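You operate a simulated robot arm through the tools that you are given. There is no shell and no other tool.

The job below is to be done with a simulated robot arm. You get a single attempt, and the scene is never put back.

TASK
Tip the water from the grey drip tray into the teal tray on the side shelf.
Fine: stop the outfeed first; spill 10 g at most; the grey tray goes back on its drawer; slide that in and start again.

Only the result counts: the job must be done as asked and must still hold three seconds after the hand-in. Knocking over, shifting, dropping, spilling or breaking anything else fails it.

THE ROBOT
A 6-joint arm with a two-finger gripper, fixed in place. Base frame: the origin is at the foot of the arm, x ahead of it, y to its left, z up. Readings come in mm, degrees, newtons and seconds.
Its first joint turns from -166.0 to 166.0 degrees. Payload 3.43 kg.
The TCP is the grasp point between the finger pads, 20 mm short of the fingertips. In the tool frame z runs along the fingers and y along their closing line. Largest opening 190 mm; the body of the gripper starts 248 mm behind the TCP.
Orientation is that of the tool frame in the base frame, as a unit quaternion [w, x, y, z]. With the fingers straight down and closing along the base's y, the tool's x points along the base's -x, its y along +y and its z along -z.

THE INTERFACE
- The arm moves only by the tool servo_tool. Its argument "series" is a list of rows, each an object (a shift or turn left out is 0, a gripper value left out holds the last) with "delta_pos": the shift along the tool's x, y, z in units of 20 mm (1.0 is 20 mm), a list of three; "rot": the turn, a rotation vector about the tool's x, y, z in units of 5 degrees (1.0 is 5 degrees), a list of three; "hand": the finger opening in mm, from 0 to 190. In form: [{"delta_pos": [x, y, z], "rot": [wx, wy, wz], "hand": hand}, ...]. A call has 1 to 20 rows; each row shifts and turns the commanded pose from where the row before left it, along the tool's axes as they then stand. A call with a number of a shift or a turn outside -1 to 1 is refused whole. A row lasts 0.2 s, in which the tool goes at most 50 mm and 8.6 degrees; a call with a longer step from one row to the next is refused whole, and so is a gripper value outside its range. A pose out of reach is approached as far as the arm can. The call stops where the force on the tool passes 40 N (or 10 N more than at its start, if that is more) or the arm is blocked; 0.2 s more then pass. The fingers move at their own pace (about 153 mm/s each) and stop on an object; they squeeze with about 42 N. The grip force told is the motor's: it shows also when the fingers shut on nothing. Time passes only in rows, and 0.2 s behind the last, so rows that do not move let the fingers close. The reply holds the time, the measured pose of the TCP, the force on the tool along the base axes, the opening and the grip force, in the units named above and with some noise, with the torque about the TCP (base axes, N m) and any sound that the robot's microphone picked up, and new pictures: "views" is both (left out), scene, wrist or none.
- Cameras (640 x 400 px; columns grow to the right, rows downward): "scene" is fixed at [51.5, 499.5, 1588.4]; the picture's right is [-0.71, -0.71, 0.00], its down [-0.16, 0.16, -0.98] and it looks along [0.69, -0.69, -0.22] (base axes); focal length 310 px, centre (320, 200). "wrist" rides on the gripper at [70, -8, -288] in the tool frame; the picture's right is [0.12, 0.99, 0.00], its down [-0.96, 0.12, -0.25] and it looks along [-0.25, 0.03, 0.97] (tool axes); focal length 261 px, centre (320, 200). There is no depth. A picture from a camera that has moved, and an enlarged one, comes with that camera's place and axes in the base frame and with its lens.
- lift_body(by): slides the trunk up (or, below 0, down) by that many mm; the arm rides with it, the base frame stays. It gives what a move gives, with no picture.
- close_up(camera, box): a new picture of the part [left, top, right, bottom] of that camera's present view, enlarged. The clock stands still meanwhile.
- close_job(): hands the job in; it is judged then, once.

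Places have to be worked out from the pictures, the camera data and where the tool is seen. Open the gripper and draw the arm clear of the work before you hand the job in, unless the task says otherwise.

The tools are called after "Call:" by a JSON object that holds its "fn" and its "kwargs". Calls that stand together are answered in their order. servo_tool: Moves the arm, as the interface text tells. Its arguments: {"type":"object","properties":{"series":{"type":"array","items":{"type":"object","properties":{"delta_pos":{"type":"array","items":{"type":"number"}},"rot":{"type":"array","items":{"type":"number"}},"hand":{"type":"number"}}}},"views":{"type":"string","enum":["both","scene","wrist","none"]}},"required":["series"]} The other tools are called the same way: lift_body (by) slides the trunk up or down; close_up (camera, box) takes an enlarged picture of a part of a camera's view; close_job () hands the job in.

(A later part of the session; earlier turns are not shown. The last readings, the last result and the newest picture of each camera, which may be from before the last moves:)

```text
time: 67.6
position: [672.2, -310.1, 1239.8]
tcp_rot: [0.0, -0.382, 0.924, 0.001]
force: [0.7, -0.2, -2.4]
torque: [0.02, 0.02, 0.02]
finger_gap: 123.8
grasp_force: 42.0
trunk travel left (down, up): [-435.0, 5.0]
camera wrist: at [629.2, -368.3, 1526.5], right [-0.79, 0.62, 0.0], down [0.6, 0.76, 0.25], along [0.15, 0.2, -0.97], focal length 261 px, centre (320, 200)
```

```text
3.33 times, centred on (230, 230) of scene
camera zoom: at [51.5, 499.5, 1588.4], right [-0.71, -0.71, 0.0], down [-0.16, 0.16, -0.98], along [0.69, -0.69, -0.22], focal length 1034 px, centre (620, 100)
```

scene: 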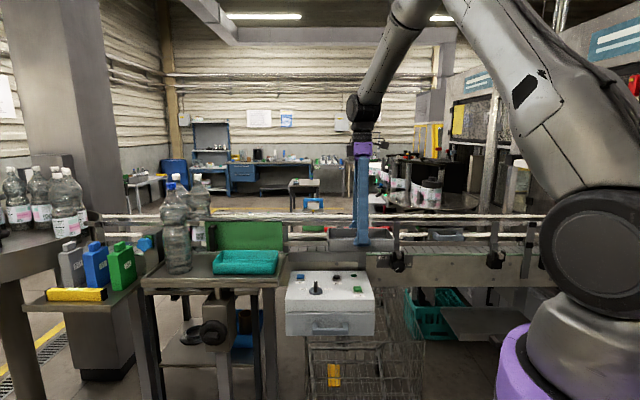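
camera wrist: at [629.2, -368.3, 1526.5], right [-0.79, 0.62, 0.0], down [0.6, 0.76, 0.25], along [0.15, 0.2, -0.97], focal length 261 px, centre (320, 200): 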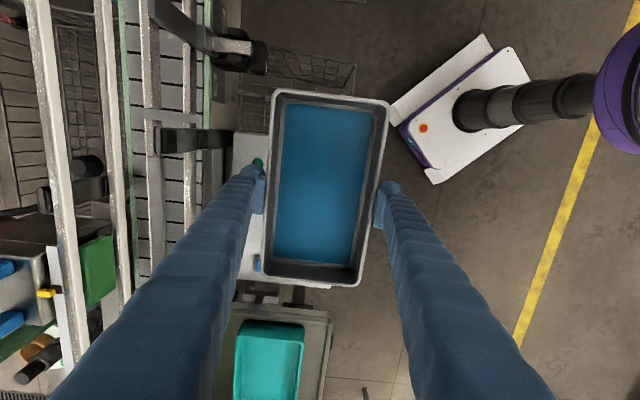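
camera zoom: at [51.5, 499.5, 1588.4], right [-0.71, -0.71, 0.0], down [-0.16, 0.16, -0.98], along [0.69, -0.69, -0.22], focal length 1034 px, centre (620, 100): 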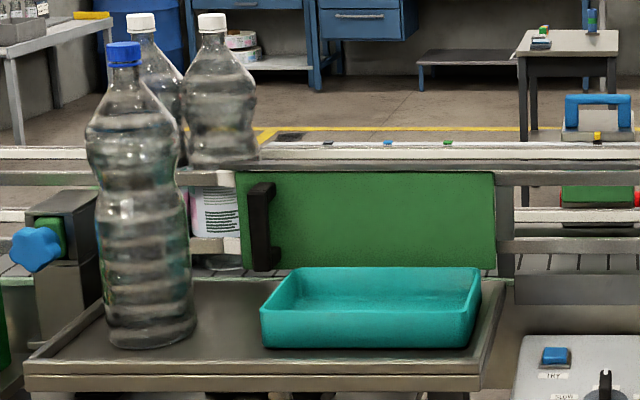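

Teal tray: u 552–771, n 690–812, rim z≈1131; the bottle starts near u=858 and the green panel is behind n≈870. I'll pour over the grey tray's near (-u) short edge, tilting about the closing axis, so I start with a gentle 8° pre-tilt here, which is well below the spill angle.

Call:
{"fn": "servo_tool", "kwargs": {"series": [{"rot": [0, -0.1, 0]}, {"rot": [0, -0.2, 0]}, {"rot": [0, -0.2, 0]}, {"rot": [0, -0.2, 0]}, {"rot": [0, -0.2, 0]}, {"rot": [0, -0.2, 0]}, {"rot": [0, -0.2, 0]}, {"rot": [0, -0.2, 0]}, {"rot": [0, -0.1, 0]}, {}], "views": "both"}}

Call:
{"fn": "close_up", "kwargs": {"camera": "wrist", "box": [200, 70, 440, 300]}}

Call:
{"fn": "close_up", "kwargs": {"camera": "scene", "box": [300, 200, 428, 280]}}

```text
time: 69.8
position: [671.2, -311.3, 1239.9]
tcp_rot: [0.065, -0.382, 0.922, 0.028]
force: [-0.3, -0.3, -3.1]
torque: [-0.04, 0.04, -0.03]
finger_gap: 123.9
grasp_force: 41.6
trunk travel left (down, up): [-435.0, 5.0]
camera wrist: at [601.0, -396.1, 1513.8], right [-0.79, 0.62, -0.02], down [0.57, 0.73, 0.38], along [0.25, 0.29, -0.92], focal length 261 px, centre (320, 200)
```

scene: 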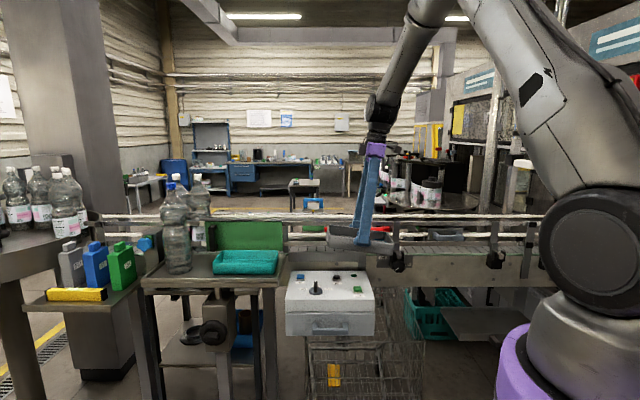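
wrist: 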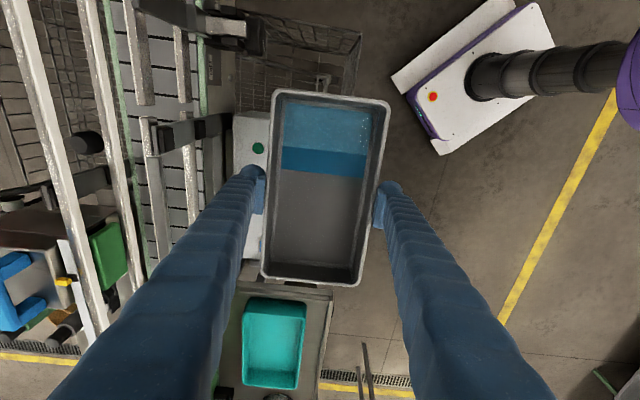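

```text
1.74 times, centred on (320, 185) of wrist
camera zoom: at [601.0, -396.1, 1513.8], right [-0.79, 0.62, -0.02], down [0.57, 0.73, 0.38], along [0.25, 0.29, -0.92], focal length 453 px, centre (320, 226)
```

zoom: 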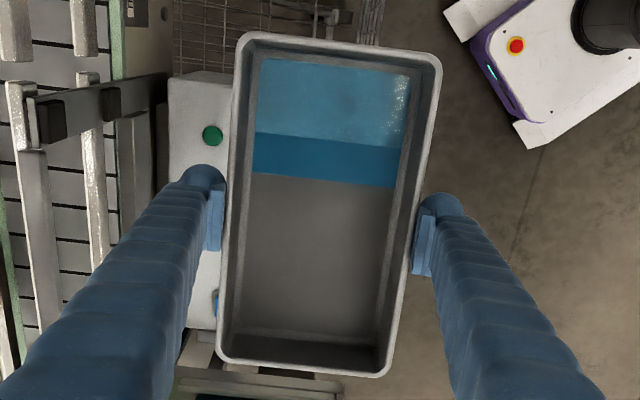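

```text
5.00 times, centred on (364, 240) of scene
camera zoom: at [51.5, 499.5, 1588.4], right [-0.71, -0.71, 0.0], down [-0.16, 0.16, -0.98], along [0.69, -0.69, -0.22], focal length 1552 px, centre (100, 0)
```

zoom: 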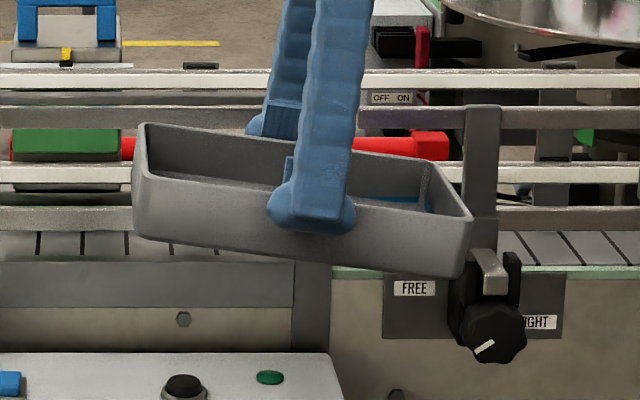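

The tilt reveals only a thin wedge of water (about 60 g), so the spill angle is near 50° and I have plenty of margin. I tilt on to 25° here, watching the water.

Call:
{"fn": "servo_tool", "kwargs": {"series": [{"rot": [0, -0.1, 0]}, {"rot": [0, -0.2, 0]}, {"rot": [0, -0.3, 0]}, {"rot": [0, -0.3, 0]}, {"rot": [0, -0.3, 0]}, {"rot": [0, -0.3, 0]}, {"rot": [0, -0.3, 0]}, {"rot": [0, -0.3, 0]}, {"rot": [0, -0.3, 0]}, {"rot": [0, -0.3, 0]}, {"rot": [0, -0.3, 0]}, {"rot": [0, -0.2, 0]}, {"rot": [0, -0.1, 0]}, {"rot": [0, -0.1, 0]}, {}], "views": "both"}}

Call:
{"fn": "close_up", "kwargs": {"camera": "wrist", "box": [200, 70, 440, 300]}}

Call:
{"fn": "close_up", "kwargs": {"camera": "scene", "box": [300, 200, 428, 280]}}

```text
time: 73.0
position: [671.5, -311.2, 1238.8]
tcp_rot: [0.2, -0.374, 0.902, 0.084]
force: [-0.6, -0.5, -2.1]
torque: [0.0, 0.02, 0.02]
finger_gap: 124.0
grasp_force: 41.7
trunk travel left (down, up): [-435.0, 5.0]
camera wrist: at [547.7, -449.8, 1469.5], right [-0.78, 0.63, -0.05], down [0.46, 0.62, 0.63], along [0.43, 0.47, -0.77], focal length 261 px, centre (320, 200)
```

scene: 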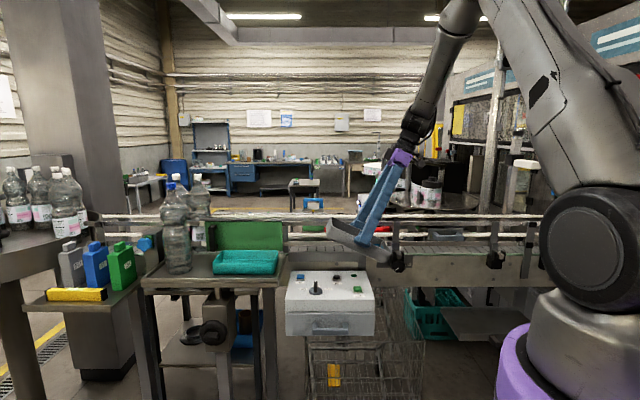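
wrist: 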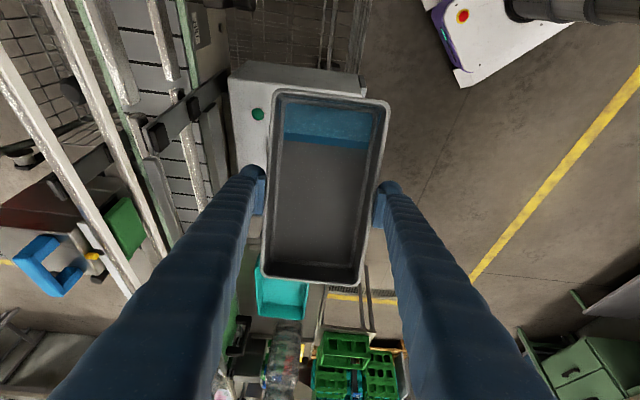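

```text
1.74 times, centred on (320, 185) of wrist
camera zoom: at [547.7, -449.8, 1469.5], right [-0.78, 0.63, -0.05], down [0.46, 0.62, 0.63], along [0.43, 0.47, -0.77], focal length 453 px, centre (320, 226)
```

zoom: 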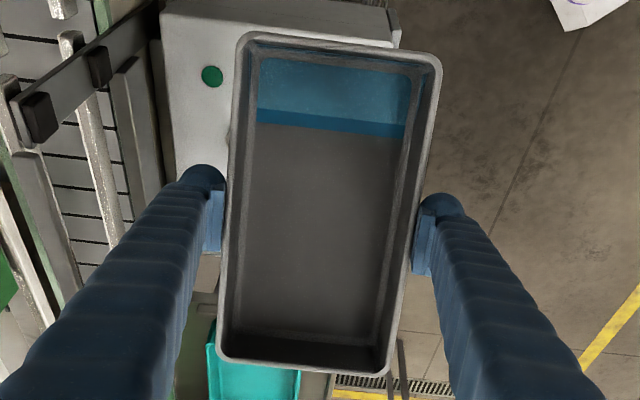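

```text
5.00 times, centred on (364, 240) of scene
camera zoom: at [51.5, 499.5, 1588.4], right [-0.71, -0.71, 0.0], down [-0.16, 0.16, -0.98], along [0.69, -0.69, -0.22], focal length 1552 px, centre (100, 0)
```

zoom: 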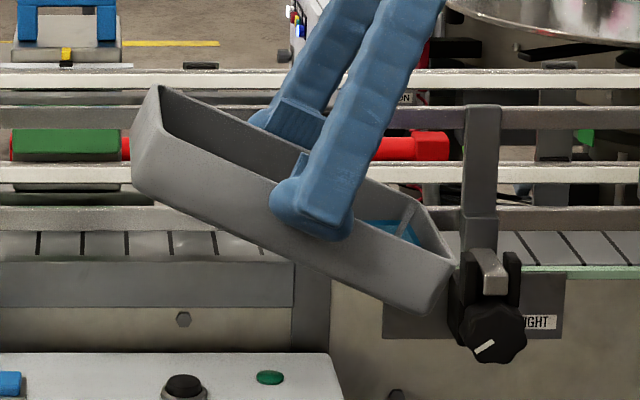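

At 25° the water is still well below the lip. I carry the tilted tray to above the teal tray with gentle ramps, rising a little and shifting slightly toward n=715.

Call:
{"fn": "servo_tool", "kwargs": {"series": [{"delta_pos": [-0.097, -0.005, 0.04]}, {"delta_pos": [-0.194, -0.009, 0.08]}, {"delta_pos": [-0.324, -0.015, 0.133]}, {"delta_pos": [-0.454, -0.022, 0.186]}, {"delta_pos": [-0.551, -0.026, 0.226]}, {"delta_pos": [-0.648, -0.031, 0.266]}, {"delta_pos": [-0.648, -0.031, 0.266]}, {"delta_pos": [-0.648, -0.031, 0.266]}, {"delta_pos": [-0.648, -0.031, 0.266]}, {"delta_pos": [-0.648, -0.031, 0.266]}, {"delta_pos": [-0.648, -0.031, 0.266]}, {"delta_pos": [-0.648, -0.031, 0.266]}, {"delta_pos": [-0.648, -0.031, 0.266]}, {"delta_pos": [-0.648, -0.031, 0.266]}, {"delta_pos": [-0.648, -0.031, 0.266]}, {"delta_pos": [-0.648, -0.031, 0.266]}, {"delta_pos": [-0.551, -0.026, 0.226]}, {"delta_pos": [-0.389, -0.019, 0.16]}, {"delta_pos": [-0.194, -0.009, 0.08]}, {"delta_pos": [-0.097, -0.005, 0.04]}], "views": "both"}}

```text
time: 77.2
position: [831.0, -165.1, 1249.1]
tcp_rot: [0.199, -0.374, 0.902, 0.083]
force: [0.0, -0.2, -3.0]
torque: [0.0, 0.04, 0.02]
finger_gap: 123.8
grasp_force: 41.9
trunk travel left (down, up): [-435.0, 5.0]
camera wrist: at [707.1, -302.8, 1479.9], right [-0.78, 0.63, -0.05], down [0.46, 0.62, 0.63], along [0.43, 0.47, -0.77], focal length 261 px, centre (320, 200)
```

scene: 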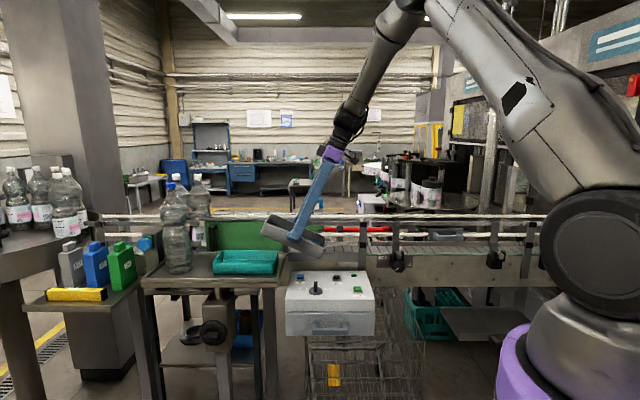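
wrist: 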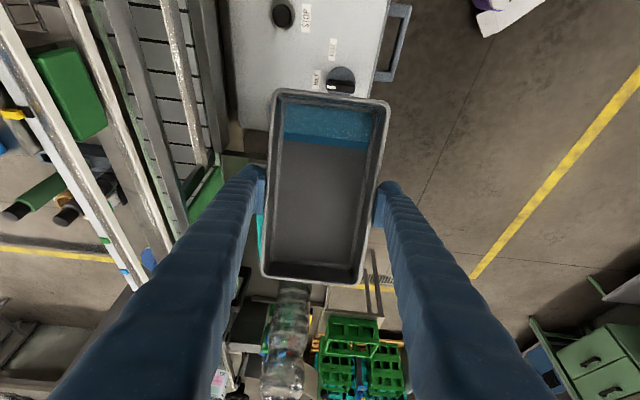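

On track at u=471, n=704, z=1249, water steady. I continue toward the teal tray, stopping with the tray's high end still well short of the bottle.

Call:
{"fn": "servo_tool", "kwargs": {"series": [{"delta_pos": [-0.097, -0.005, 0.041]}, {"delta_pos": [-0.193, -0.009, 0.082]}, {"delta_pos": [-0.322, -0.015, 0.137]}, {"delta_pos": [-0.451, -0.021, 0.191]}, {"delta_pos": [-0.547, -0.026, 0.232]}, {"delta_pos": [-0.644, -0.03, 0.273]}, {"delta_pos": [-0.644, -0.03, 0.273]}, {"delta_pos": [-0.644, -0.03, 0.273]}, {"delta_pos": [-0.644, -0.03, 0.273]}, {"delta_pos": [-0.644, -0.03, 0.273]}, {"delta_pos": [-0.644, -0.03, 0.273]}, {"delta_pos": [-0.644, -0.03, 0.273]}, {"delta_pos": [-0.644, -0.03, 0.273]}, {"delta_pos": [-0.547, -0.026, 0.232]}, {"delta_pos": [-0.386, -0.018, 0.164]}, {"delta_pos": [-0.225, -0.011, 0.096]}, {"delta_pos": [-0.1, -0.005, 0.04]}, {}], "views": "both"}}

Call:
{"fn": "close_up", "kwargs": {"camera": "scene", "box": [150, 170, 310, 290]}}

Call:
{"fn": "close_up", "kwargs": {"camera": "wrist", "box": [200, 70, 440, 300]}}

```text
time: 81.0
position: [958.7, -46.5, 1256.4]
tcp_rot: [0.201, -0.373, 0.902, 0.084]
force: [0.2, 1.5, -2.9]
torque: [-0.01, 0.03, 0.0]
finger_gap: 123.7
grasp_force: 41.8
trunk travel left (down, up): [-435.0, 5.0]
camera wrist: at [835.2, -185.4, 1486.5], right [-0.78, 0.63, -0.05], down [0.46, 0.62, 0.63], along [0.43, 0.47, -0.77], focal length 261 px, centre (320, 200)
```

scene: 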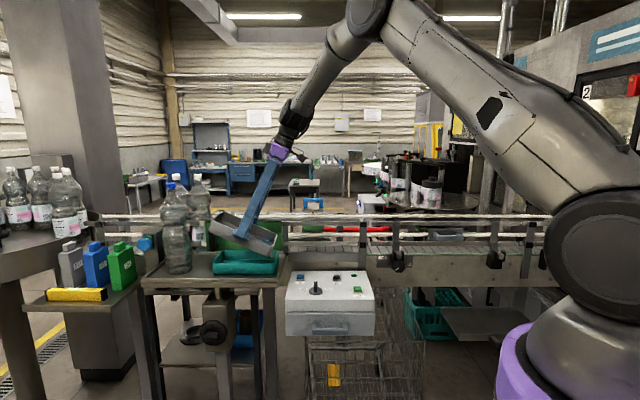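
wrist: 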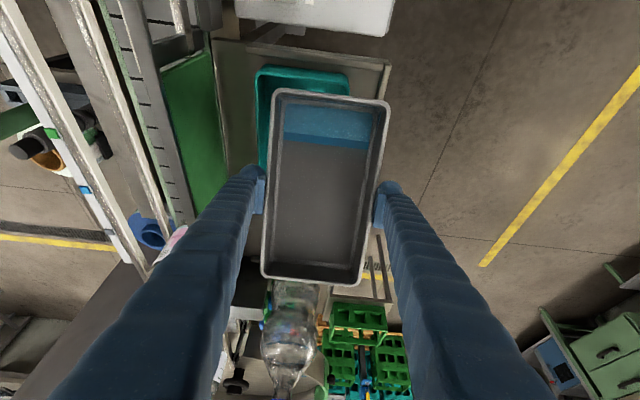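

```text
3.33 times, centred on (230, 230) of scene
camera zoom: at [51.5, 499.5, 1588.4], right [-0.71, -0.71, 0.0], down [-0.16, 0.16, -0.98], along [0.69, -0.69, -0.22], focal length 1034 px, centre (620, 100)
```

zoom: 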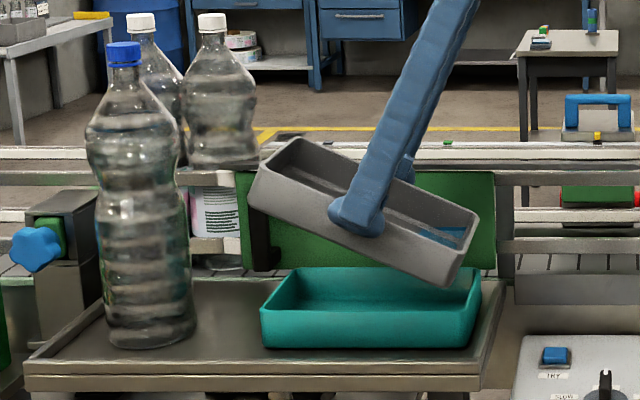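

```text
1.74 times, centred on (320, 185) of wrist
camera zoom: at [835.2, -185.4, 1486.5], right [-0.78, 0.63, -0.05], down [0.46, 0.62, 0.63], along [0.43, 0.47, -0.77], focal length 453 px, centre (320, 226)
```

zoom: 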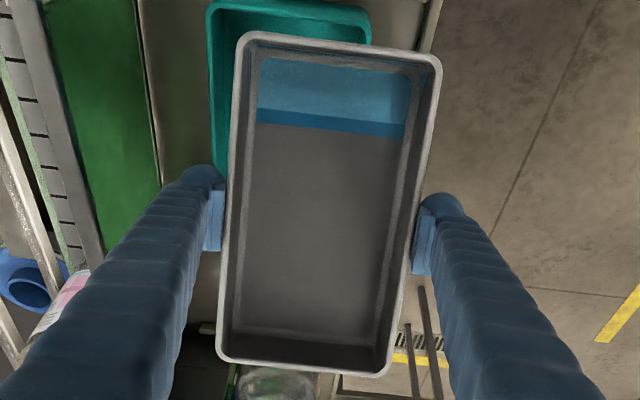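

Lip is over the teal tray's near end (u≈548) and everything is clear. I advance another 75 mm so the lip is well inside the teal tray.

Call:
{"fn": "servo_tool", "kwargs": {"series": [{"delta_pos": [-0.127, -0.007, 0.057]}, {"delta_pos": [-0.254, -0.015, 0.114]}, {"delta_pos": [-0.38, -0.022, 0.172]}, {"delta_pos": [-0.507, -0.03, 0.23]}, {"delta_pos": [-0.634, -0.037, 0.286]}, {"delta_pos": [-0.507, -0.03, 0.23]}, {"delta_pos": [-0.444, -0.026, 0.2]}, {"delta_pos": [-0.317, -0.018, 0.14]}, {"delta_pos": [-0.19, -0.011, 0.08]}, {"delta_pos": [-0.063, -0.004, 0.02]}, {}], "views": "both"}}

Call:
{"fn": "close_up", "kwargs": {"camera": "scene", "box": [150, 170, 310, 290]}}

Call:
{"fn": "close_up", "kwargs": {"camera": "wrist", "box": [160, 40, 400, 190]}}

```text
time: 83.4
position: [1015.1, 4.5, 1256.9]
tcp_rot: [0.2, -0.374, 0.902, 0.084]
force: [-0.2, 0.4, -2.8]
torque: [0.0, 0.02, -0.01]
finger_gap: 124.1
grasp_force: 41.9
trunk travel left (down, up): [-435.0, 5.0]
camera wrist: at [890.8, -135.2, 1487.6], right [-0.78, 0.63, -0.05], down [0.46, 0.62, 0.63], along [0.43, 0.47, -0.77], focal length 261 px, centre (320, 200)
```

scene: 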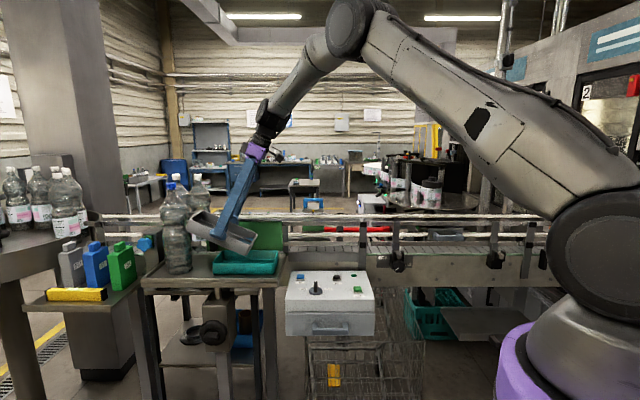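
wrist: 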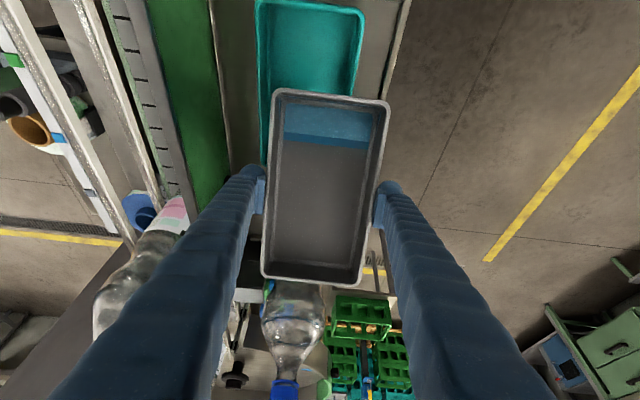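

```text
3.33 times, centred on (230, 230) of scene
camera zoom: at [51.5, 499.5, 1588.4], right [-0.71, -0.71, 0.0], down [-0.16, 0.16, -0.98], along [0.69, -0.69, -0.22], focal length 1034 px, centre (620, 100)
```

zoom: 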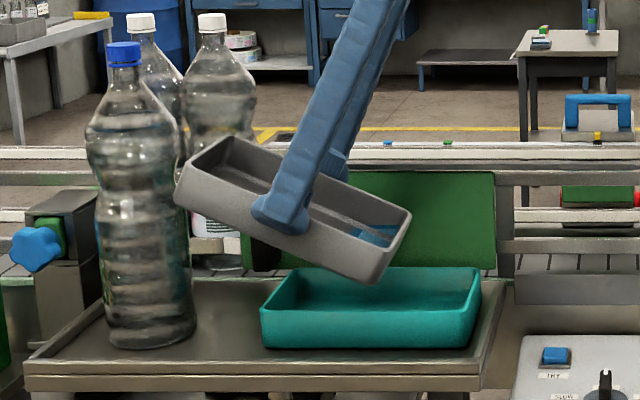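

```text
2.67 times, centred on (280, 115) of wrist
camera zoom: at [890.8, -135.2, 1487.6], right [-0.78, 0.63, -0.05], down [0.46, 0.62, 0.63], along [0.43, 0.47, -0.77], focal length 695 px, centre (427, 427)
```

zoom: 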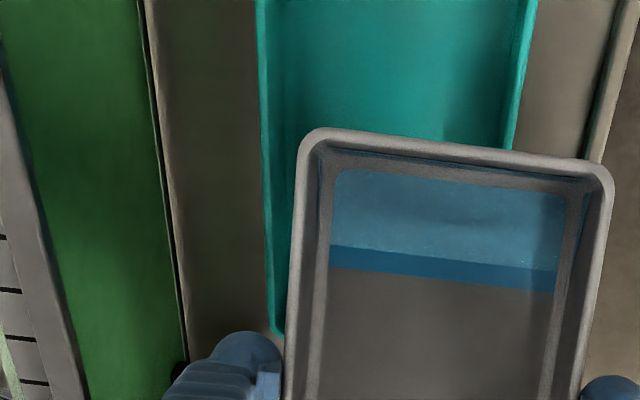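

Lip is now inside the teal tray (u≈624) and the high end clears the bottle by roughly 30 mm. I tilt slowly to 38°, still below the spill point, shifting the lip a bit further in.

Call:
{"fn": "servo_tool", "kwargs": {"series": [{"delta_pos": [-0.05, 0, 0.03], "rot": [0, -0.1, 0]}, {"delta_pos": [-0.05, 0, 0.03], "rot": [0, -0.2, 0]}, {"delta_pos": [-0.05, 0, 0.03], "rot": [0, -0.25, 0]}, {"delta_pos": [-0.05, 0, 0.03], "rot": [0, -0.25, 0]}, {"delta_pos": [-0.05, 0, 0.03], "rot": [0, -0.25, 0]}, {"delta_pos": [-0.05, 0, 0.03], "rot": [0, -0.25, 0]}, {"delta_pos": [-0.05, 0, 0.03], "rot": [0, -0.25, 0]}, {"delta_pos": [-0.05, 0, 0.03], "rot": [0, -0.25, 0]}, {"delta_pos": [-0.05, 0, 0.03], "rot": [0, -0.25, 0]}, {"delta_pos": [-0.05, 0, 0.03], "rot": [0, -0.25, 0]}, {"delta_pos": [-0.05, 0, 0.03], "rot": [0, -0.2, 0]}, {"delta_pos": [-0.05, 0, 0.03], "rot": [0, -0.1, 0]}, {}], "views": "both"}}

Call:
{"fn": "close_up", "kwargs": {"camera": "scene", "box": [150, 170, 310, 290]}}

Call:
{"fn": "close_up", "kwargs": {"camera": "wrist", "box": [200, 40, 440, 190]}}

```text
time: 86.2
position: [1025.5, 12.6, 1257.6]
tcp_rot: [0.302, -0.362, 0.873, 0.126]
force: [-0.8, 0.0, -2.6]
torque: [-0.05, 0.02, -0.01]
finger_gap: 123.8
grasp_force: 42.3
trunk travel left (down, up): [-435.0, 5.0]
camera wrist: at [867.5, -158.6, 1440.1], right [-0.77, 0.64, -0.07], down [0.35, 0.51, 0.79], along [0.54, 0.58, -0.61], focal length 261 px, centre (320, 200)
```

scene: 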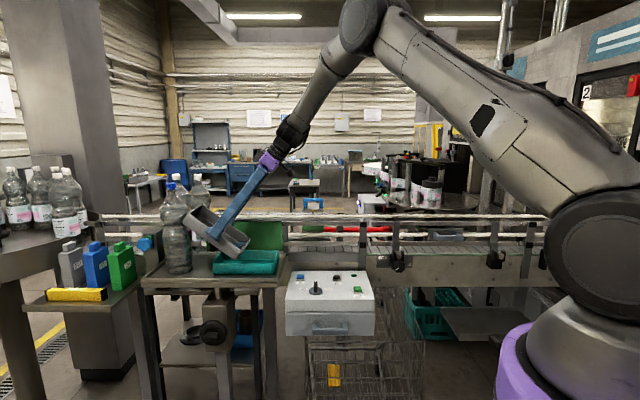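
wrist: 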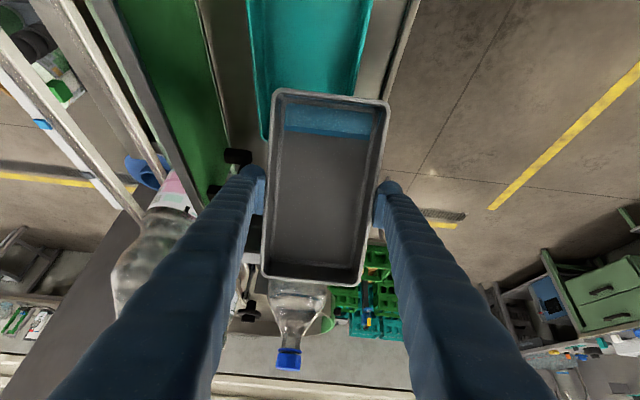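

```text
3.33 times, centred on (230, 230) of scene
camera zoom: at [51.5, 499.5, 1588.4], right [-0.71, -0.71, 0.0], down [-0.16, 0.16, -0.98], along [0.69, -0.69, -0.22], focal length 1034 px, centre (620, 100)
```

zoom: 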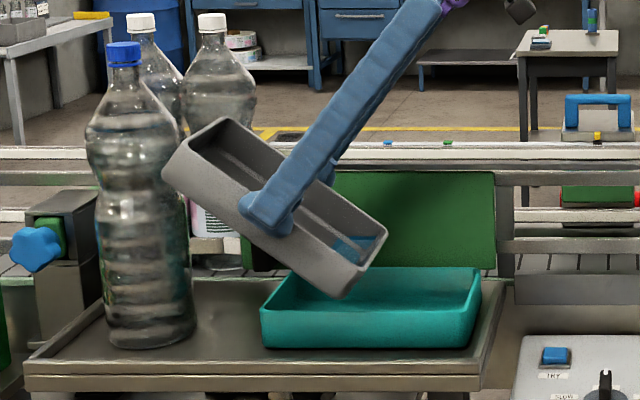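

```text
2.67 times, centred on (320, 115) of wrist
camera zoom: at [867.5, -158.6, 1440.1], right [-0.77, 0.64, -0.07], down [0.35, 0.51, 0.79], along [0.54, 0.58, -0.61], focal length 695 px, centre (320, 427)
```

zoom: 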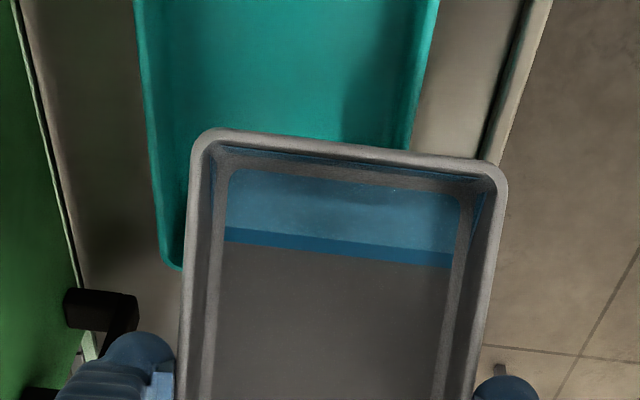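

Position is good: lip at u≈650 and n centred on 716, so only the +n part of the lip is over the teal tray. I now roll the tray so that the +n corner (over the teal tray's middle) becomes the lowest point.

Call:
{"fn": "servo_tool", "kwargs": {"series": [{"rot": [-0.08, 0, 0.06]}, {"rot": [-0.158, 0, 0.123]}, {"rot": [-0.158, 0, 0.123]}, {"rot": [-0.158, 0, 0.123]}, {"rot": [-0.158, 0, 0.123]}, {"rot": [-0.158, 0, 0.123]}, {"rot": [-0.08, 0, 0.06]}, {}], "views": "both"}}

Call:
{"fn": "close_up", "kwargs": {"camera": "wrist", "box": [200, 40, 440, 190]}}

Call:
{"fn": "close_up", "kwargs": {"camera": "scene", "box": [190, 210, 294, 275]}}

```text
time: 88.0
position: [1024.3, 13.1, 1257.6]
tcp_rot: [0.281, -0.346, 0.879, 0.171]
force: [0.2, -0.1, -3.0]
torque: [-0.06, 0.04, 0.03]
finger_gap: 124.0
grasp_force: 42.2
trunk travel left (down, up): [-435.0, 5.0]
camera wrist: at [881.2, -172.1, 1438.0], right [-0.77, 0.64, 0.03], down [0.4, 0.45, 0.8], along [0.49, 0.63, -0.6], focal length 261 px, centre (320, 200)
```

scene: 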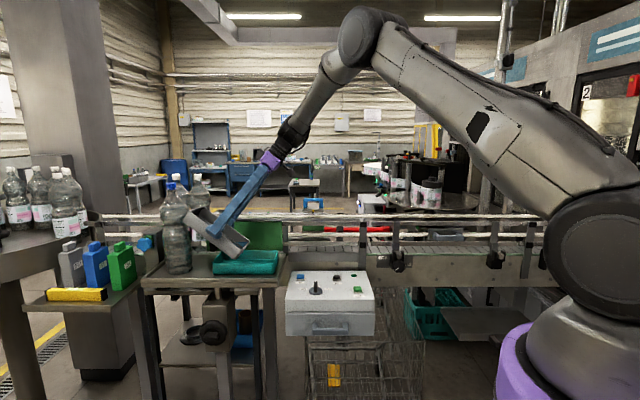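
wrist: 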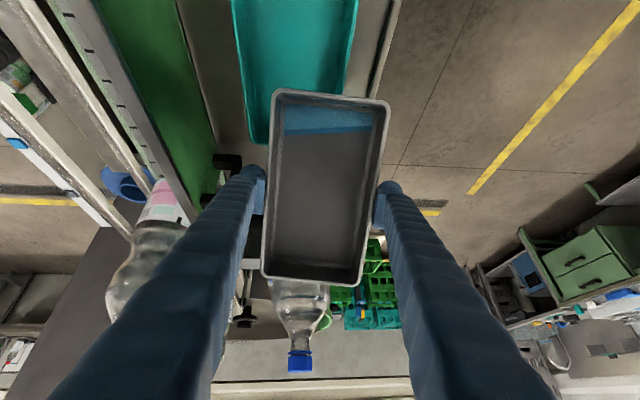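

```text
2.67 times, centred on (320, 115) of wrist
camera zoom: at [881.2, -172.1, 1438.0], right [-0.77, 0.64, 0.03], down [0.4, 0.45, 0.8], along [0.49, 0.63, -0.6], focal length 695 px, centre (320, 427)
```

zoom: 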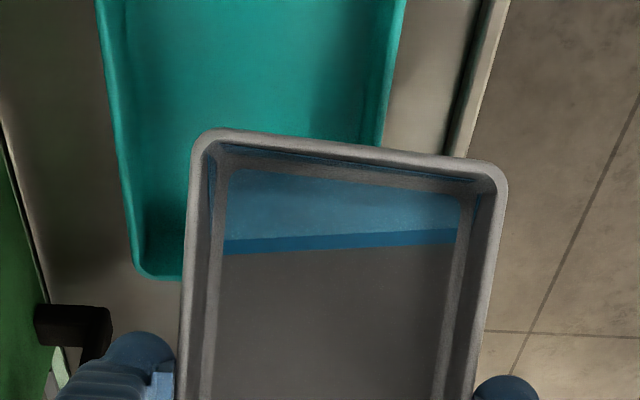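

```text
6.15 times, centred on (242, 242) of scene
camera zoom: at [51.5, 499.5, 1588.4], right [-0.71, -0.71, 0.0], down [-0.16, 0.16, -0.98], along [0.69, -0.69, -0.22], focal length 1910 px, centre (800, -62)
```

zoom: 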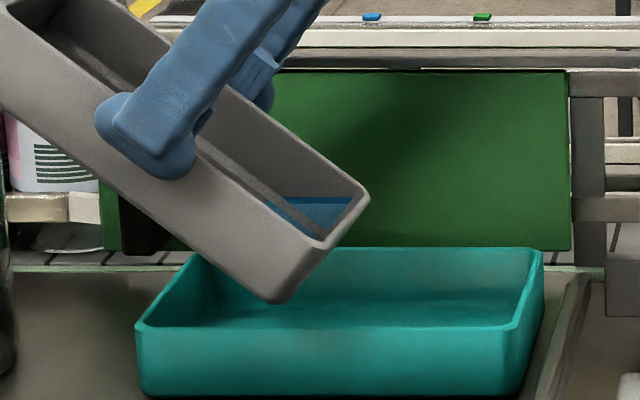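

The roll works; water gathers toward the +n corner above the teal tray, nothing has run out yet. I add 6° more roll slowly, where a trickle may start into the teal tray.

Call:
{"fn": "servo_tool", "kwargs": {"series": [{"rot": [-0.08, 0, 0.06]}, {"rot": [-0.12, 0, 0.095]}, {"rot": [-0.12, 0, 0.095]}, {"rot": [-0.12, 0, 0.095]}, {"rot": [-0.12, 0, 0.095]}, {"rot": [-0.12, 0, 0.095]}, {"rot": [-0.12, 0, 0.095]}, {"rot": [-0.12, 0, 0.095]}, {"rot": [-0.03, 0, 0.02]}, {}, {}], "views": "both"}}

Call:
{"fn": "close_up", "kwargs": {"camera": "wrist", "box": [200, 40, 440, 190]}}

Call:
{"fn": "close_up", "kwargs": {"camera": "scene", "box": [190, 210, 294, 275]}}

```text
time: 90.4
position: [1025.3, 12.0, 1256.8]
tcp_rot: [0.261, -0.329, 0.881, 0.217]
force: [0.1, -0.4, -2.6]
torque: [-0.04, -0.01, 0.01]
finger_gap: 123.9
grasp_force: 41.8
trunk travel left (down, up): [-435.0, 5.0]
camera wrist: at [895.1, -185.9, 1434.0], right [-0.77, 0.63, 0.14], down [0.46, 0.39, 0.79], along [0.45, 0.67, -0.59], focal length 261 px, centre (320, 200)
```

scene: 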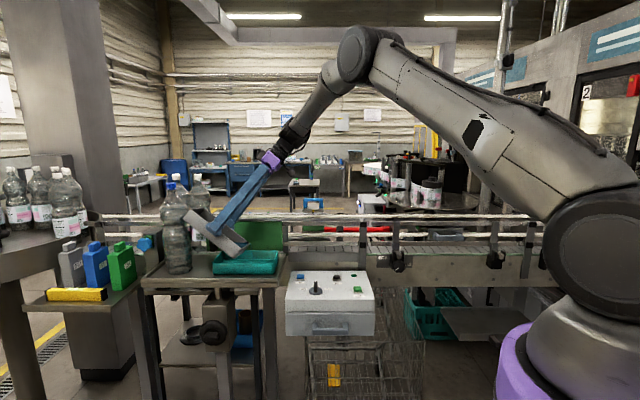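
wrist: 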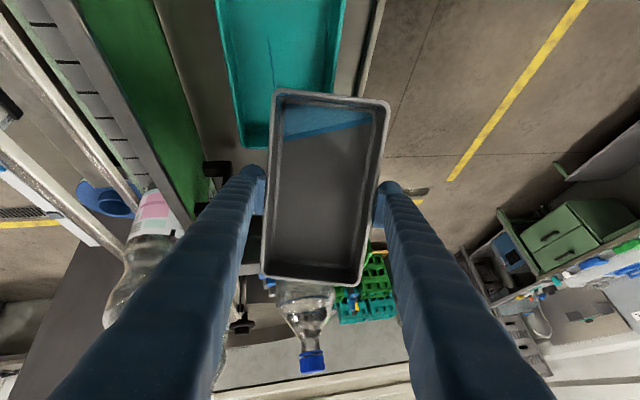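

```text
2.67 times, centred on (320, 115) of wrist
camera zoom: at [895.1, -185.9, 1434.0], right [-0.77, 0.63, 0.14], down [0.46, 0.39, 0.79], along [0.45, 0.67, -0.59], focal length 695 px, centre (320, 427)
```

zoom: 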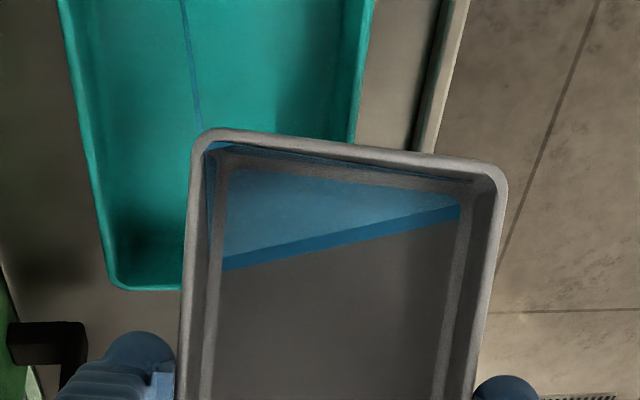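

```text
6.15 times, centred on (242, 242) of scene
camera zoom: at [51.5, 499.5, 1588.4], right [-0.71, -0.71, 0.0], down [-0.16, 0.16, -0.98], along [0.69, -0.69, -0.22], focal length 1910 px, centre (800, -62)
```

zoom: 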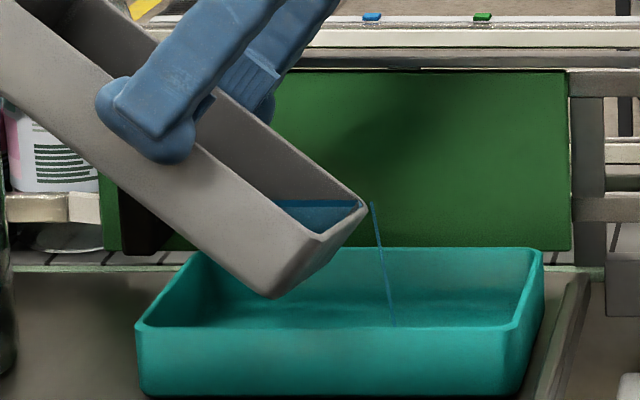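

A thin stream has started from the +n corner and lands inside the teal tray (u≈628). I continue tilting slowly at about 3°/s.

Call:
{"fn": "servo_tool", "kwargs": {"series": [{"rot": [0, -0.08, 0]}, {"rot": [0, -0.12, 0]}, {"rot": [0, -0.12, 0]}, {"rot": [0, -0.12, 0]}, {"rot": [0, -0.12, 0]}, {"rot": [0, -0.12, 0]}, {"rot": [0, -0.12, 0]}, {"rot": [0, -0.12, 0]}, {"rot": [0, -0.12, 0]}, {"rot": [0, -0.12, 0]}], "views": "both"}}

Call:
{"fn": "close_up", "kwargs": {"camera": "wrist", "box": [200, 40, 440, 190]}}

Call:
{"fn": "close_up", "kwargs": {"camera": "scene", "box": [190, 210, 294, 275]}}

```text
time: 92.6
position: [1023.4, 12.5, 1257.0]
tcp_rot: [0.306, -0.317, 0.868, 0.231]
force: [0.5, 0.9, -1.8]
torque: [0.0, 0.0, -0.02]
finger_gap: 123.8
grasp_force: 41.9
trunk travel left (down, up): [-435.0, 5.0]
camera wrist: at [878.5, -194.8, 1409.9], right [-0.76, 0.64, 0.13], down [0.41, 0.32, 0.85], along [0.5, 0.7, -0.51], focal length 261 px, centre (320, 200)
```

scene: 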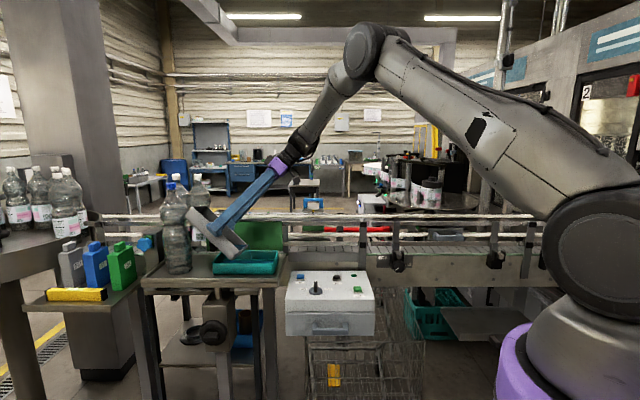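
wrist: 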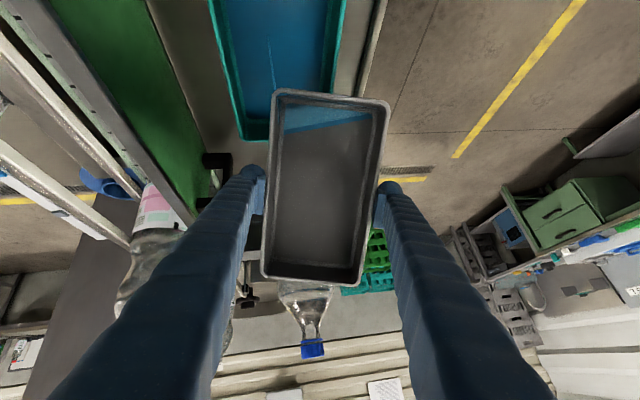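

```text
2.67 times, centred on (320, 115) of wrist
camera zoom: at [878.5, -194.8, 1409.9], right [-0.76, 0.64, 0.13], down [0.41, 0.32, 0.85], along [0.5, 0.7, -0.51], focal length 695 px, centre (320, 427)
```

zoom: 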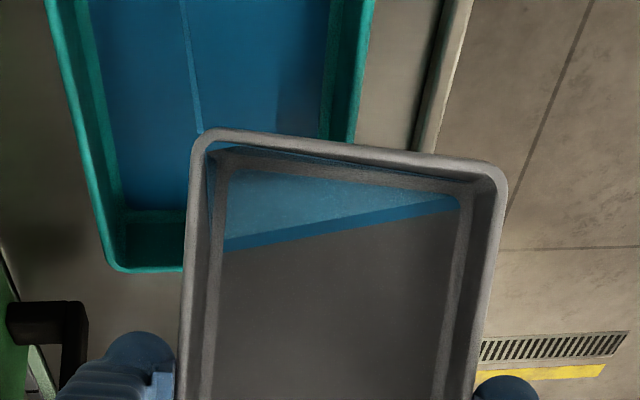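

```text
6.15 times, centred on (242, 242) of scene
camera zoom: at [51.5, 499.5, 1588.4], right [-0.71, -0.71, 0.0], down [-0.16, 0.16, -0.98], along [0.69, -0.69, -0.22], focal length 1910 px, centre (800, -62)
```

zoom: 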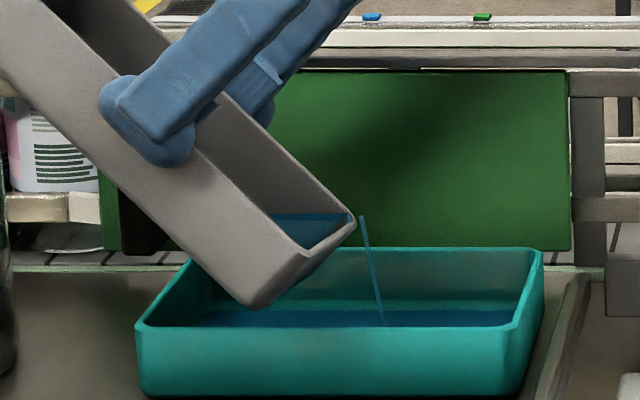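

Water is collecting in the teal tray with the stream well inside. I keep tilting at a slow rate, lifting a few mm to keep the bottom corner clear.

Call:
{"fn": "servo_tool", "kwargs": {"series": [{"delta_pos": [-0.015, 0.004, -0.0126], "rot": [0, -0.12, 0]}, {"delta_pos": [-0.015, 0.004, -0.0126], "rot": [0, -0.12, 0]}, {"delta_pos": [-0.015, 0.004, -0.0126], "rot": [0, -0.12, 0]}, {"delta_pos": [-0.015, 0.004, -0.0126], "rot": [0, -0.12, 0]}, {"delta_pos": [-0.015, 0.004, -0.0126], "rot": [0, -0.12, 0]}, {"delta_pos": [-0.015, 0.004, -0.0126], "rot": [0, -0.12, 0]}, {"delta_pos": [-0.015, 0.004, -0.0126], "rot": [0, -0.12, 0]}, {"delta_pos": [-0.015, 0.004, -0.0126], "rot": [0, -0.12, 0]}, {"delta_pos": [-0.015, 0.004, -0.0126], "rot": [0, -0.12, 0]}, {"delta_pos": [-0.015, 0.004, -0.0126], "rot": [0, -0.12, 0]}, {"delta_pos": [-0.015, 0.004, -0.0126], "rot": [0, -0.12, 0]}, {"delta_pos": [-0.015, 0.004, -0.0126], "rot": [0, -0.12, 0]}, {"delta_pos": [-0.015, 0.004, -0.0126], "rot": [0, -0.12, 0]}, {"delta_pos": [-0.015, 0.004, -0.0126], "rot": [0, -0.12, 0]}], "views": "both"}}

Call:
{"fn": "close_up", "kwargs": {"camera": "wrist", "box": [200, 40, 440, 190]}}

Call:
{"fn": "close_up", "kwargs": {"camera": "scene", "box": [190, 210, 294, 275]}}

```text
time: 95.6
position: [1023.7, 13.2, 1263.6]
tcp_rot: [0.369, -0.3, 0.842, 0.254]
force: [0.5, -0.1, -2.5]
torque: [-0.05, 0.04, -0.03]
finger_gap: 123.9
grasp_force: 42.0
trunk travel left (down, up): [-435.0, 5.0]
camera wrist: at [858.7, -203.4, 1379.2], right [-0.75, 0.65, 0.12], down [0.33, 0.22, 0.92], along [0.57, 0.73, -0.38], focal length 261 px, centre (320, 200)
```

scene: 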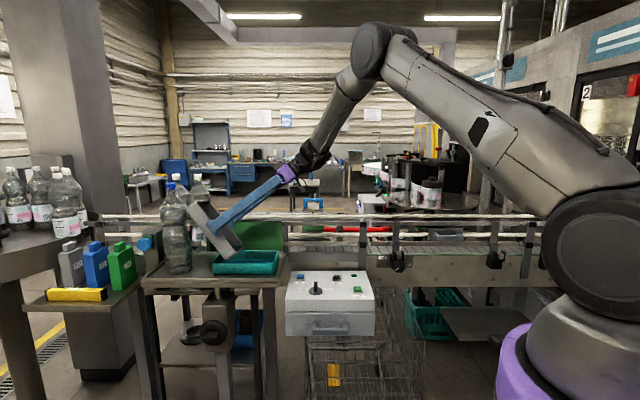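
wrist: 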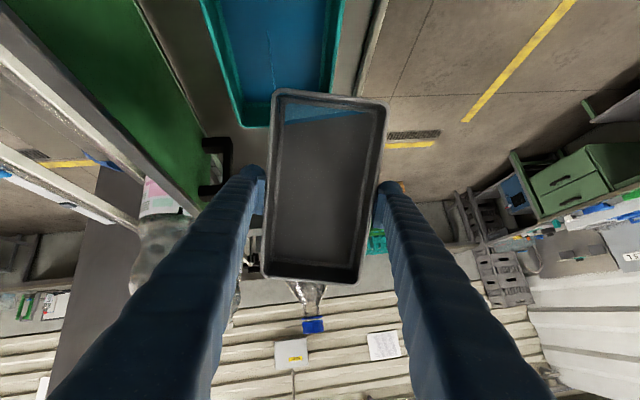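

```text
2.67 times, centred on (320, 115) of wrist
camera zoom: at [858.7, -203.4, 1379.2], right [-0.75, 0.65, 0.12], down [0.33, 0.22, 0.92], along [0.57, 0.73, -0.38], focal length 695 px, centre (320, 427)
```

zoom: 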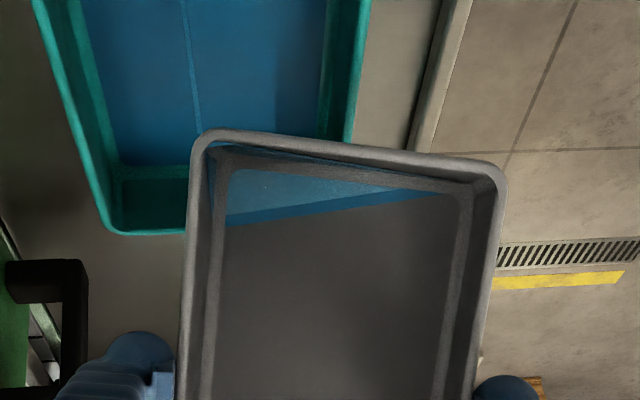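

```text
6.15 times, centred on (242, 242) of scene
camera zoom: at [51.5, 499.5, 1588.4], right [-0.71, -0.71, 0.0], down [-0.16, 0.16, -0.98], along [0.69, -0.69, -0.22], focal length 1910 px, centre (800, -62)
```

zoom: 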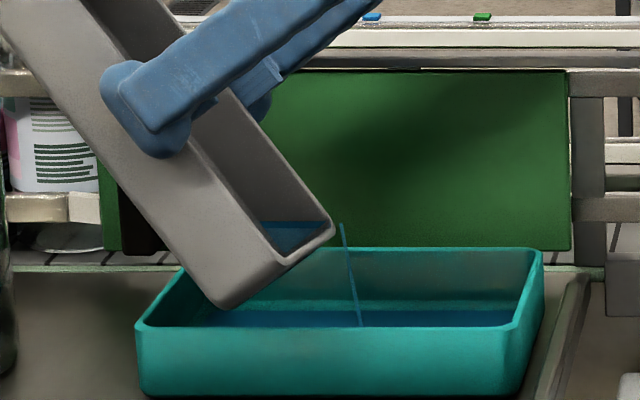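

The pour continues cleanly at about 52°, with the stream landing mid-tray. I continue another 12°.

Call:
{"fn": "servo_tool", "kwargs": {"series": [{"rot": [0, -0.12, 0]}, {"rot": [0, -0.12, 0]}, {"rot": [0, -0.12, 0]}, {"rot": [0, -0.12, 0]}, {"rot": [0, -0.12, 0]}, {"rot": [0, -0.12, 0]}, {"rot": [0, -0.12, 0]}, {"rot": [0, -0.12, 0]}, {"rot": [0, -0.12, 0]}, {"rot": [0, -0.12, 0]}, {"rot": [0, -0.12, 0]}, {"rot": [0, -0.12, 0]}, {"rot": [0, -0.12, 0]}, {"rot": [0, -0.12, 0]}, {"rot": [0, -0.12, 0]}, {"rot": [0, -0.12, 0]}, {"rot": [0, -0.12, 0]}, {"rot": [0, -0.12, 0]}, {"rot": [0, -0.12, 0]}, {"rot": [0, -0.12, 0]}], "views": "both"}}

Call:
{"fn": "close_up", "kwargs": {"camera": "wrist", "box": [200, 40, 440, 190]}}

Call:
{"fn": "close_up", "kwargs": {"camera": "scene", "box": [190, 210, 294, 275]}}

```text
time: 99.8
position: [1024.4, 11.6, 1264.2]
tcp_rot: [0.455, -0.272, 0.799, 0.285]
force: [-0.9, 0.1, -2.7]
torque: [-0.02, 0.03, -0.01]
finger_gap: 123.7
grasp_force: 42.2
trunk travel left (down, up): [-435.0, 5.0]
camera wrist: at [836.4, -208.3, 1321.6], right [-0.74, 0.66, 0.1], down [0.2, 0.07, 0.98], along [0.64, 0.74, -0.19], focal length 261 px, centre (320, 200)
```

scene: 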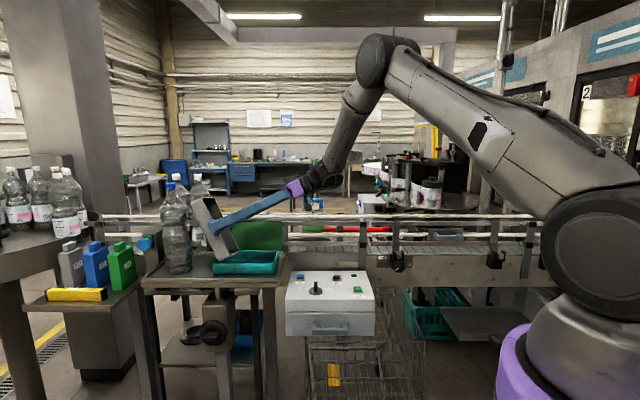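
wrist: 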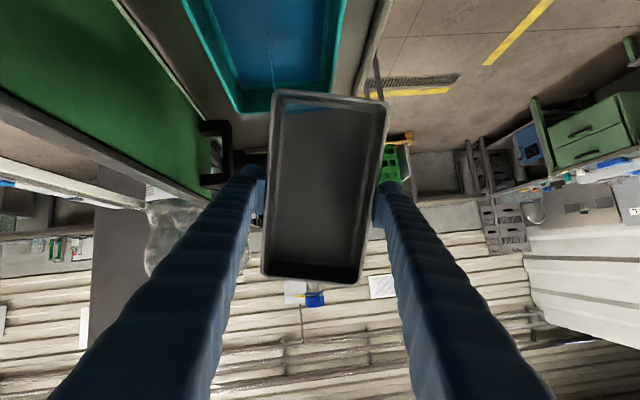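

```text
2.67 times, centred on (320, 115) of wrist
camera zoom: at [836.4, -208.3, 1321.6], right [-0.74, 0.66, 0.1], down [0.2, 0.07, 0.98], along [0.64, 0.74, -0.19], focal length 695 px, centre (320, 427)
```

zoom: 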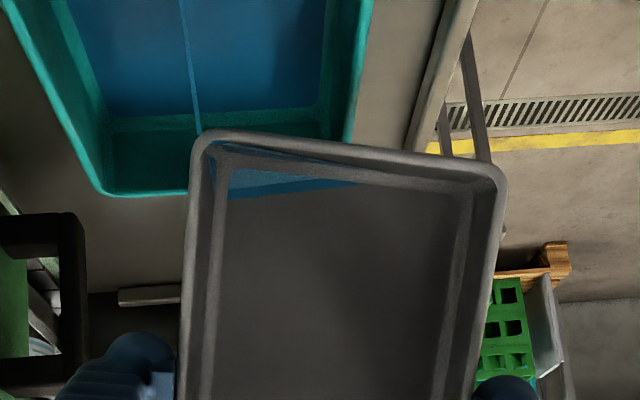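

```text
6.15 times, centred on (242, 242) of scene
camera zoom: at [51.5, 499.5, 1588.4], right [-0.71, -0.71, 0.0], down [-0.16, 0.16, -0.98], along [0.69, -0.69, -0.22], focal length 1910 px, centre (800, -62)
```

zoom: 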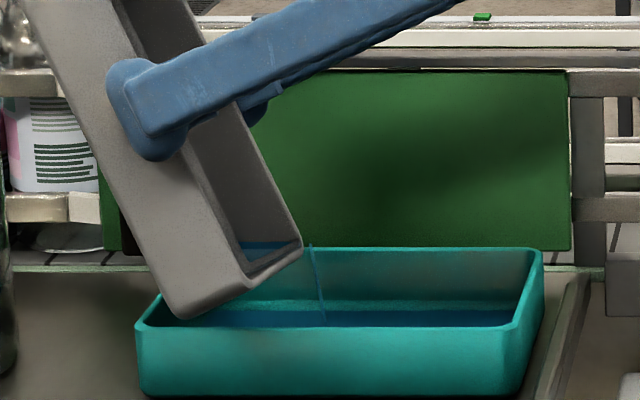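

Most of the water is out; only a little remains in the corner. I keep tilting toward 90°+ while moving the tool back along -u so the lip stays above the middle of the teal tray.

Call:
{"fn": "servo_tool", "kwargs": {"series": [{"delta_pos": [0.0205, 0, -0.0564], "rot": [0, -0.14, 0]}, {"delta_pos": [0.0205, 0, -0.0564], "rot": [0, -0.14, 0]}, {"delta_pos": [0.0205, 0, -0.0564], "rot": [0, -0.14, 0]}, {"delta_pos": [0.0205, 0, -0.0564], "rot": [0, -0.14, 0]}, {"delta_pos": [0.0205, 0, -0.0564], "rot": [0, -0.14, 0]}, {"delta_pos": [0.0205, 0, -0.0564], "rot": [0, -0.14, 0]}, {"delta_pos": [0.0205, 0, -0.0564], "rot": [0, -0.14, 0]}, {"delta_pos": [0.0205, 0, -0.0564], "rot": [0, -0.14, 0]}, {"delta_pos": [0.0205, 0, -0.0564], "rot": [0, -0.14, 0]}, {"delta_pos": [0.0205, 0, -0.0564], "rot": [0, -0.14, 0]}, {"delta_pos": [0.0104, 0, -0.059], "rot": [0, -0.14, 0]}, {"delta_pos": [0.0104, 0, -0.059], "rot": [0, -0.14, 0]}, {"delta_pos": [0.0104, 0, -0.059], "rot": [0, -0.14, 0]}, {"delta_pos": [0.0104, 0, -0.059], "rot": [0, -0.14, 0]}, {"delta_pos": [0.0104, 0, -0.059], "rot": [0, -0.14, 0]}, {"delta_pos": [0.0104, 0, -0.059], "rot": [0, -0.14, 0]}, {"delta_pos": [0.0104, 0, -0.059], "rot": [0, -0.14, 0]}, {"delta_pos": [0.0104, 0, -0.059], "rot": [0, -0.14, 0]}, {"delta_pos": [0.0104, 0, -0.059], "rot": [0, -0.14, 0]}, {"delta_pos": [0.0104, 0, -0.059], "rot": [0, -0.14, 0]}], "views": "both"}}

Call:
{"fn": "close_up", "kwargs": {"camera": "wrist", "box": [200, 40, 440, 190]}}

Call:
{"fn": "close_up", "kwargs": {"camera": "scene", "box": [190, 210, 294, 275]}}

```text
time: 104.0
position: [1008.3, -4.4, 1265.7]
tcp_rot: [0.548, -0.234, 0.738, 0.316]
force: [0.0, -0.6, -2.9]
torque: [-0.06, 0.06, 0.03]
finger_gap: 123.8
grasp_force: 41.5
trunk travel left (down, up): [-435.0, 5.0]
camera wrist: at [804.4, -218.9, 1253.2], right [-0.72, 0.69, 0.09], down [0.03, -0.1, 0.99], along [0.69, 0.72, 0.05], focal length 261 px, centre (320, 200)
```

scene: 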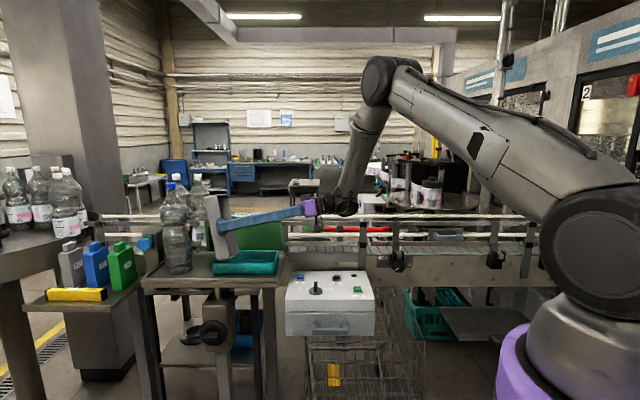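
wrist: 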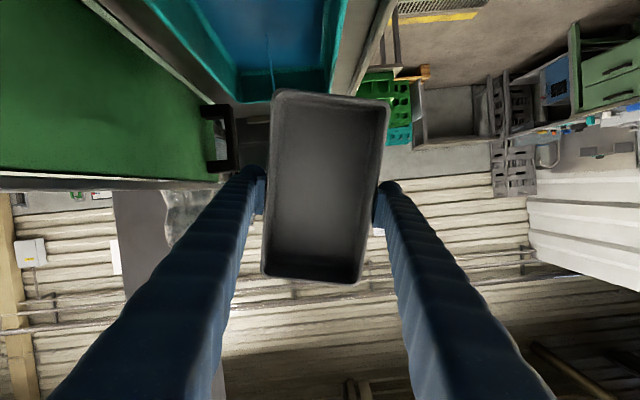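

```text
2.67 times, centred on (320, 115) of wrist
camera zoom: at [804.4, -218.9, 1253.2], right [-0.72, 0.69, 0.09], down [0.03, -0.1, 0.99], along [0.69, 0.72, 0.05], focal length 695 px, centre (320, 427)
```

zoom: 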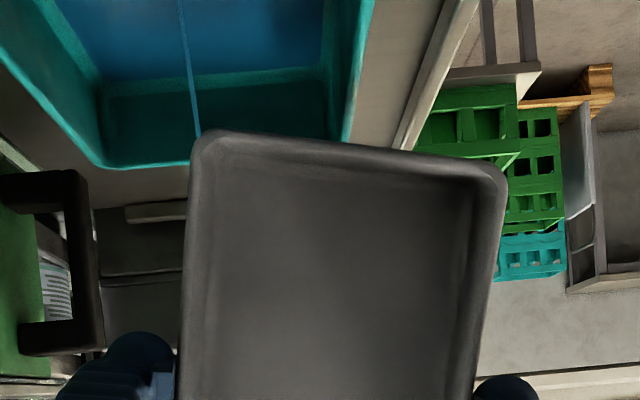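

```text
6.15 times, centred on (242, 242) of scene
camera zoom: at [51.5, 499.5, 1588.4], right [-0.71, -0.71, 0.0], down [-0.16, 0.16, -0.98], along [0.69, -0.69, -0.22], focal length 1910 px, centre (800, -62)
```

zoom: 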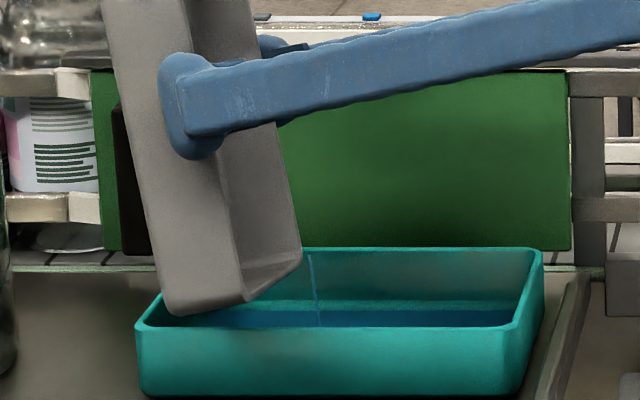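

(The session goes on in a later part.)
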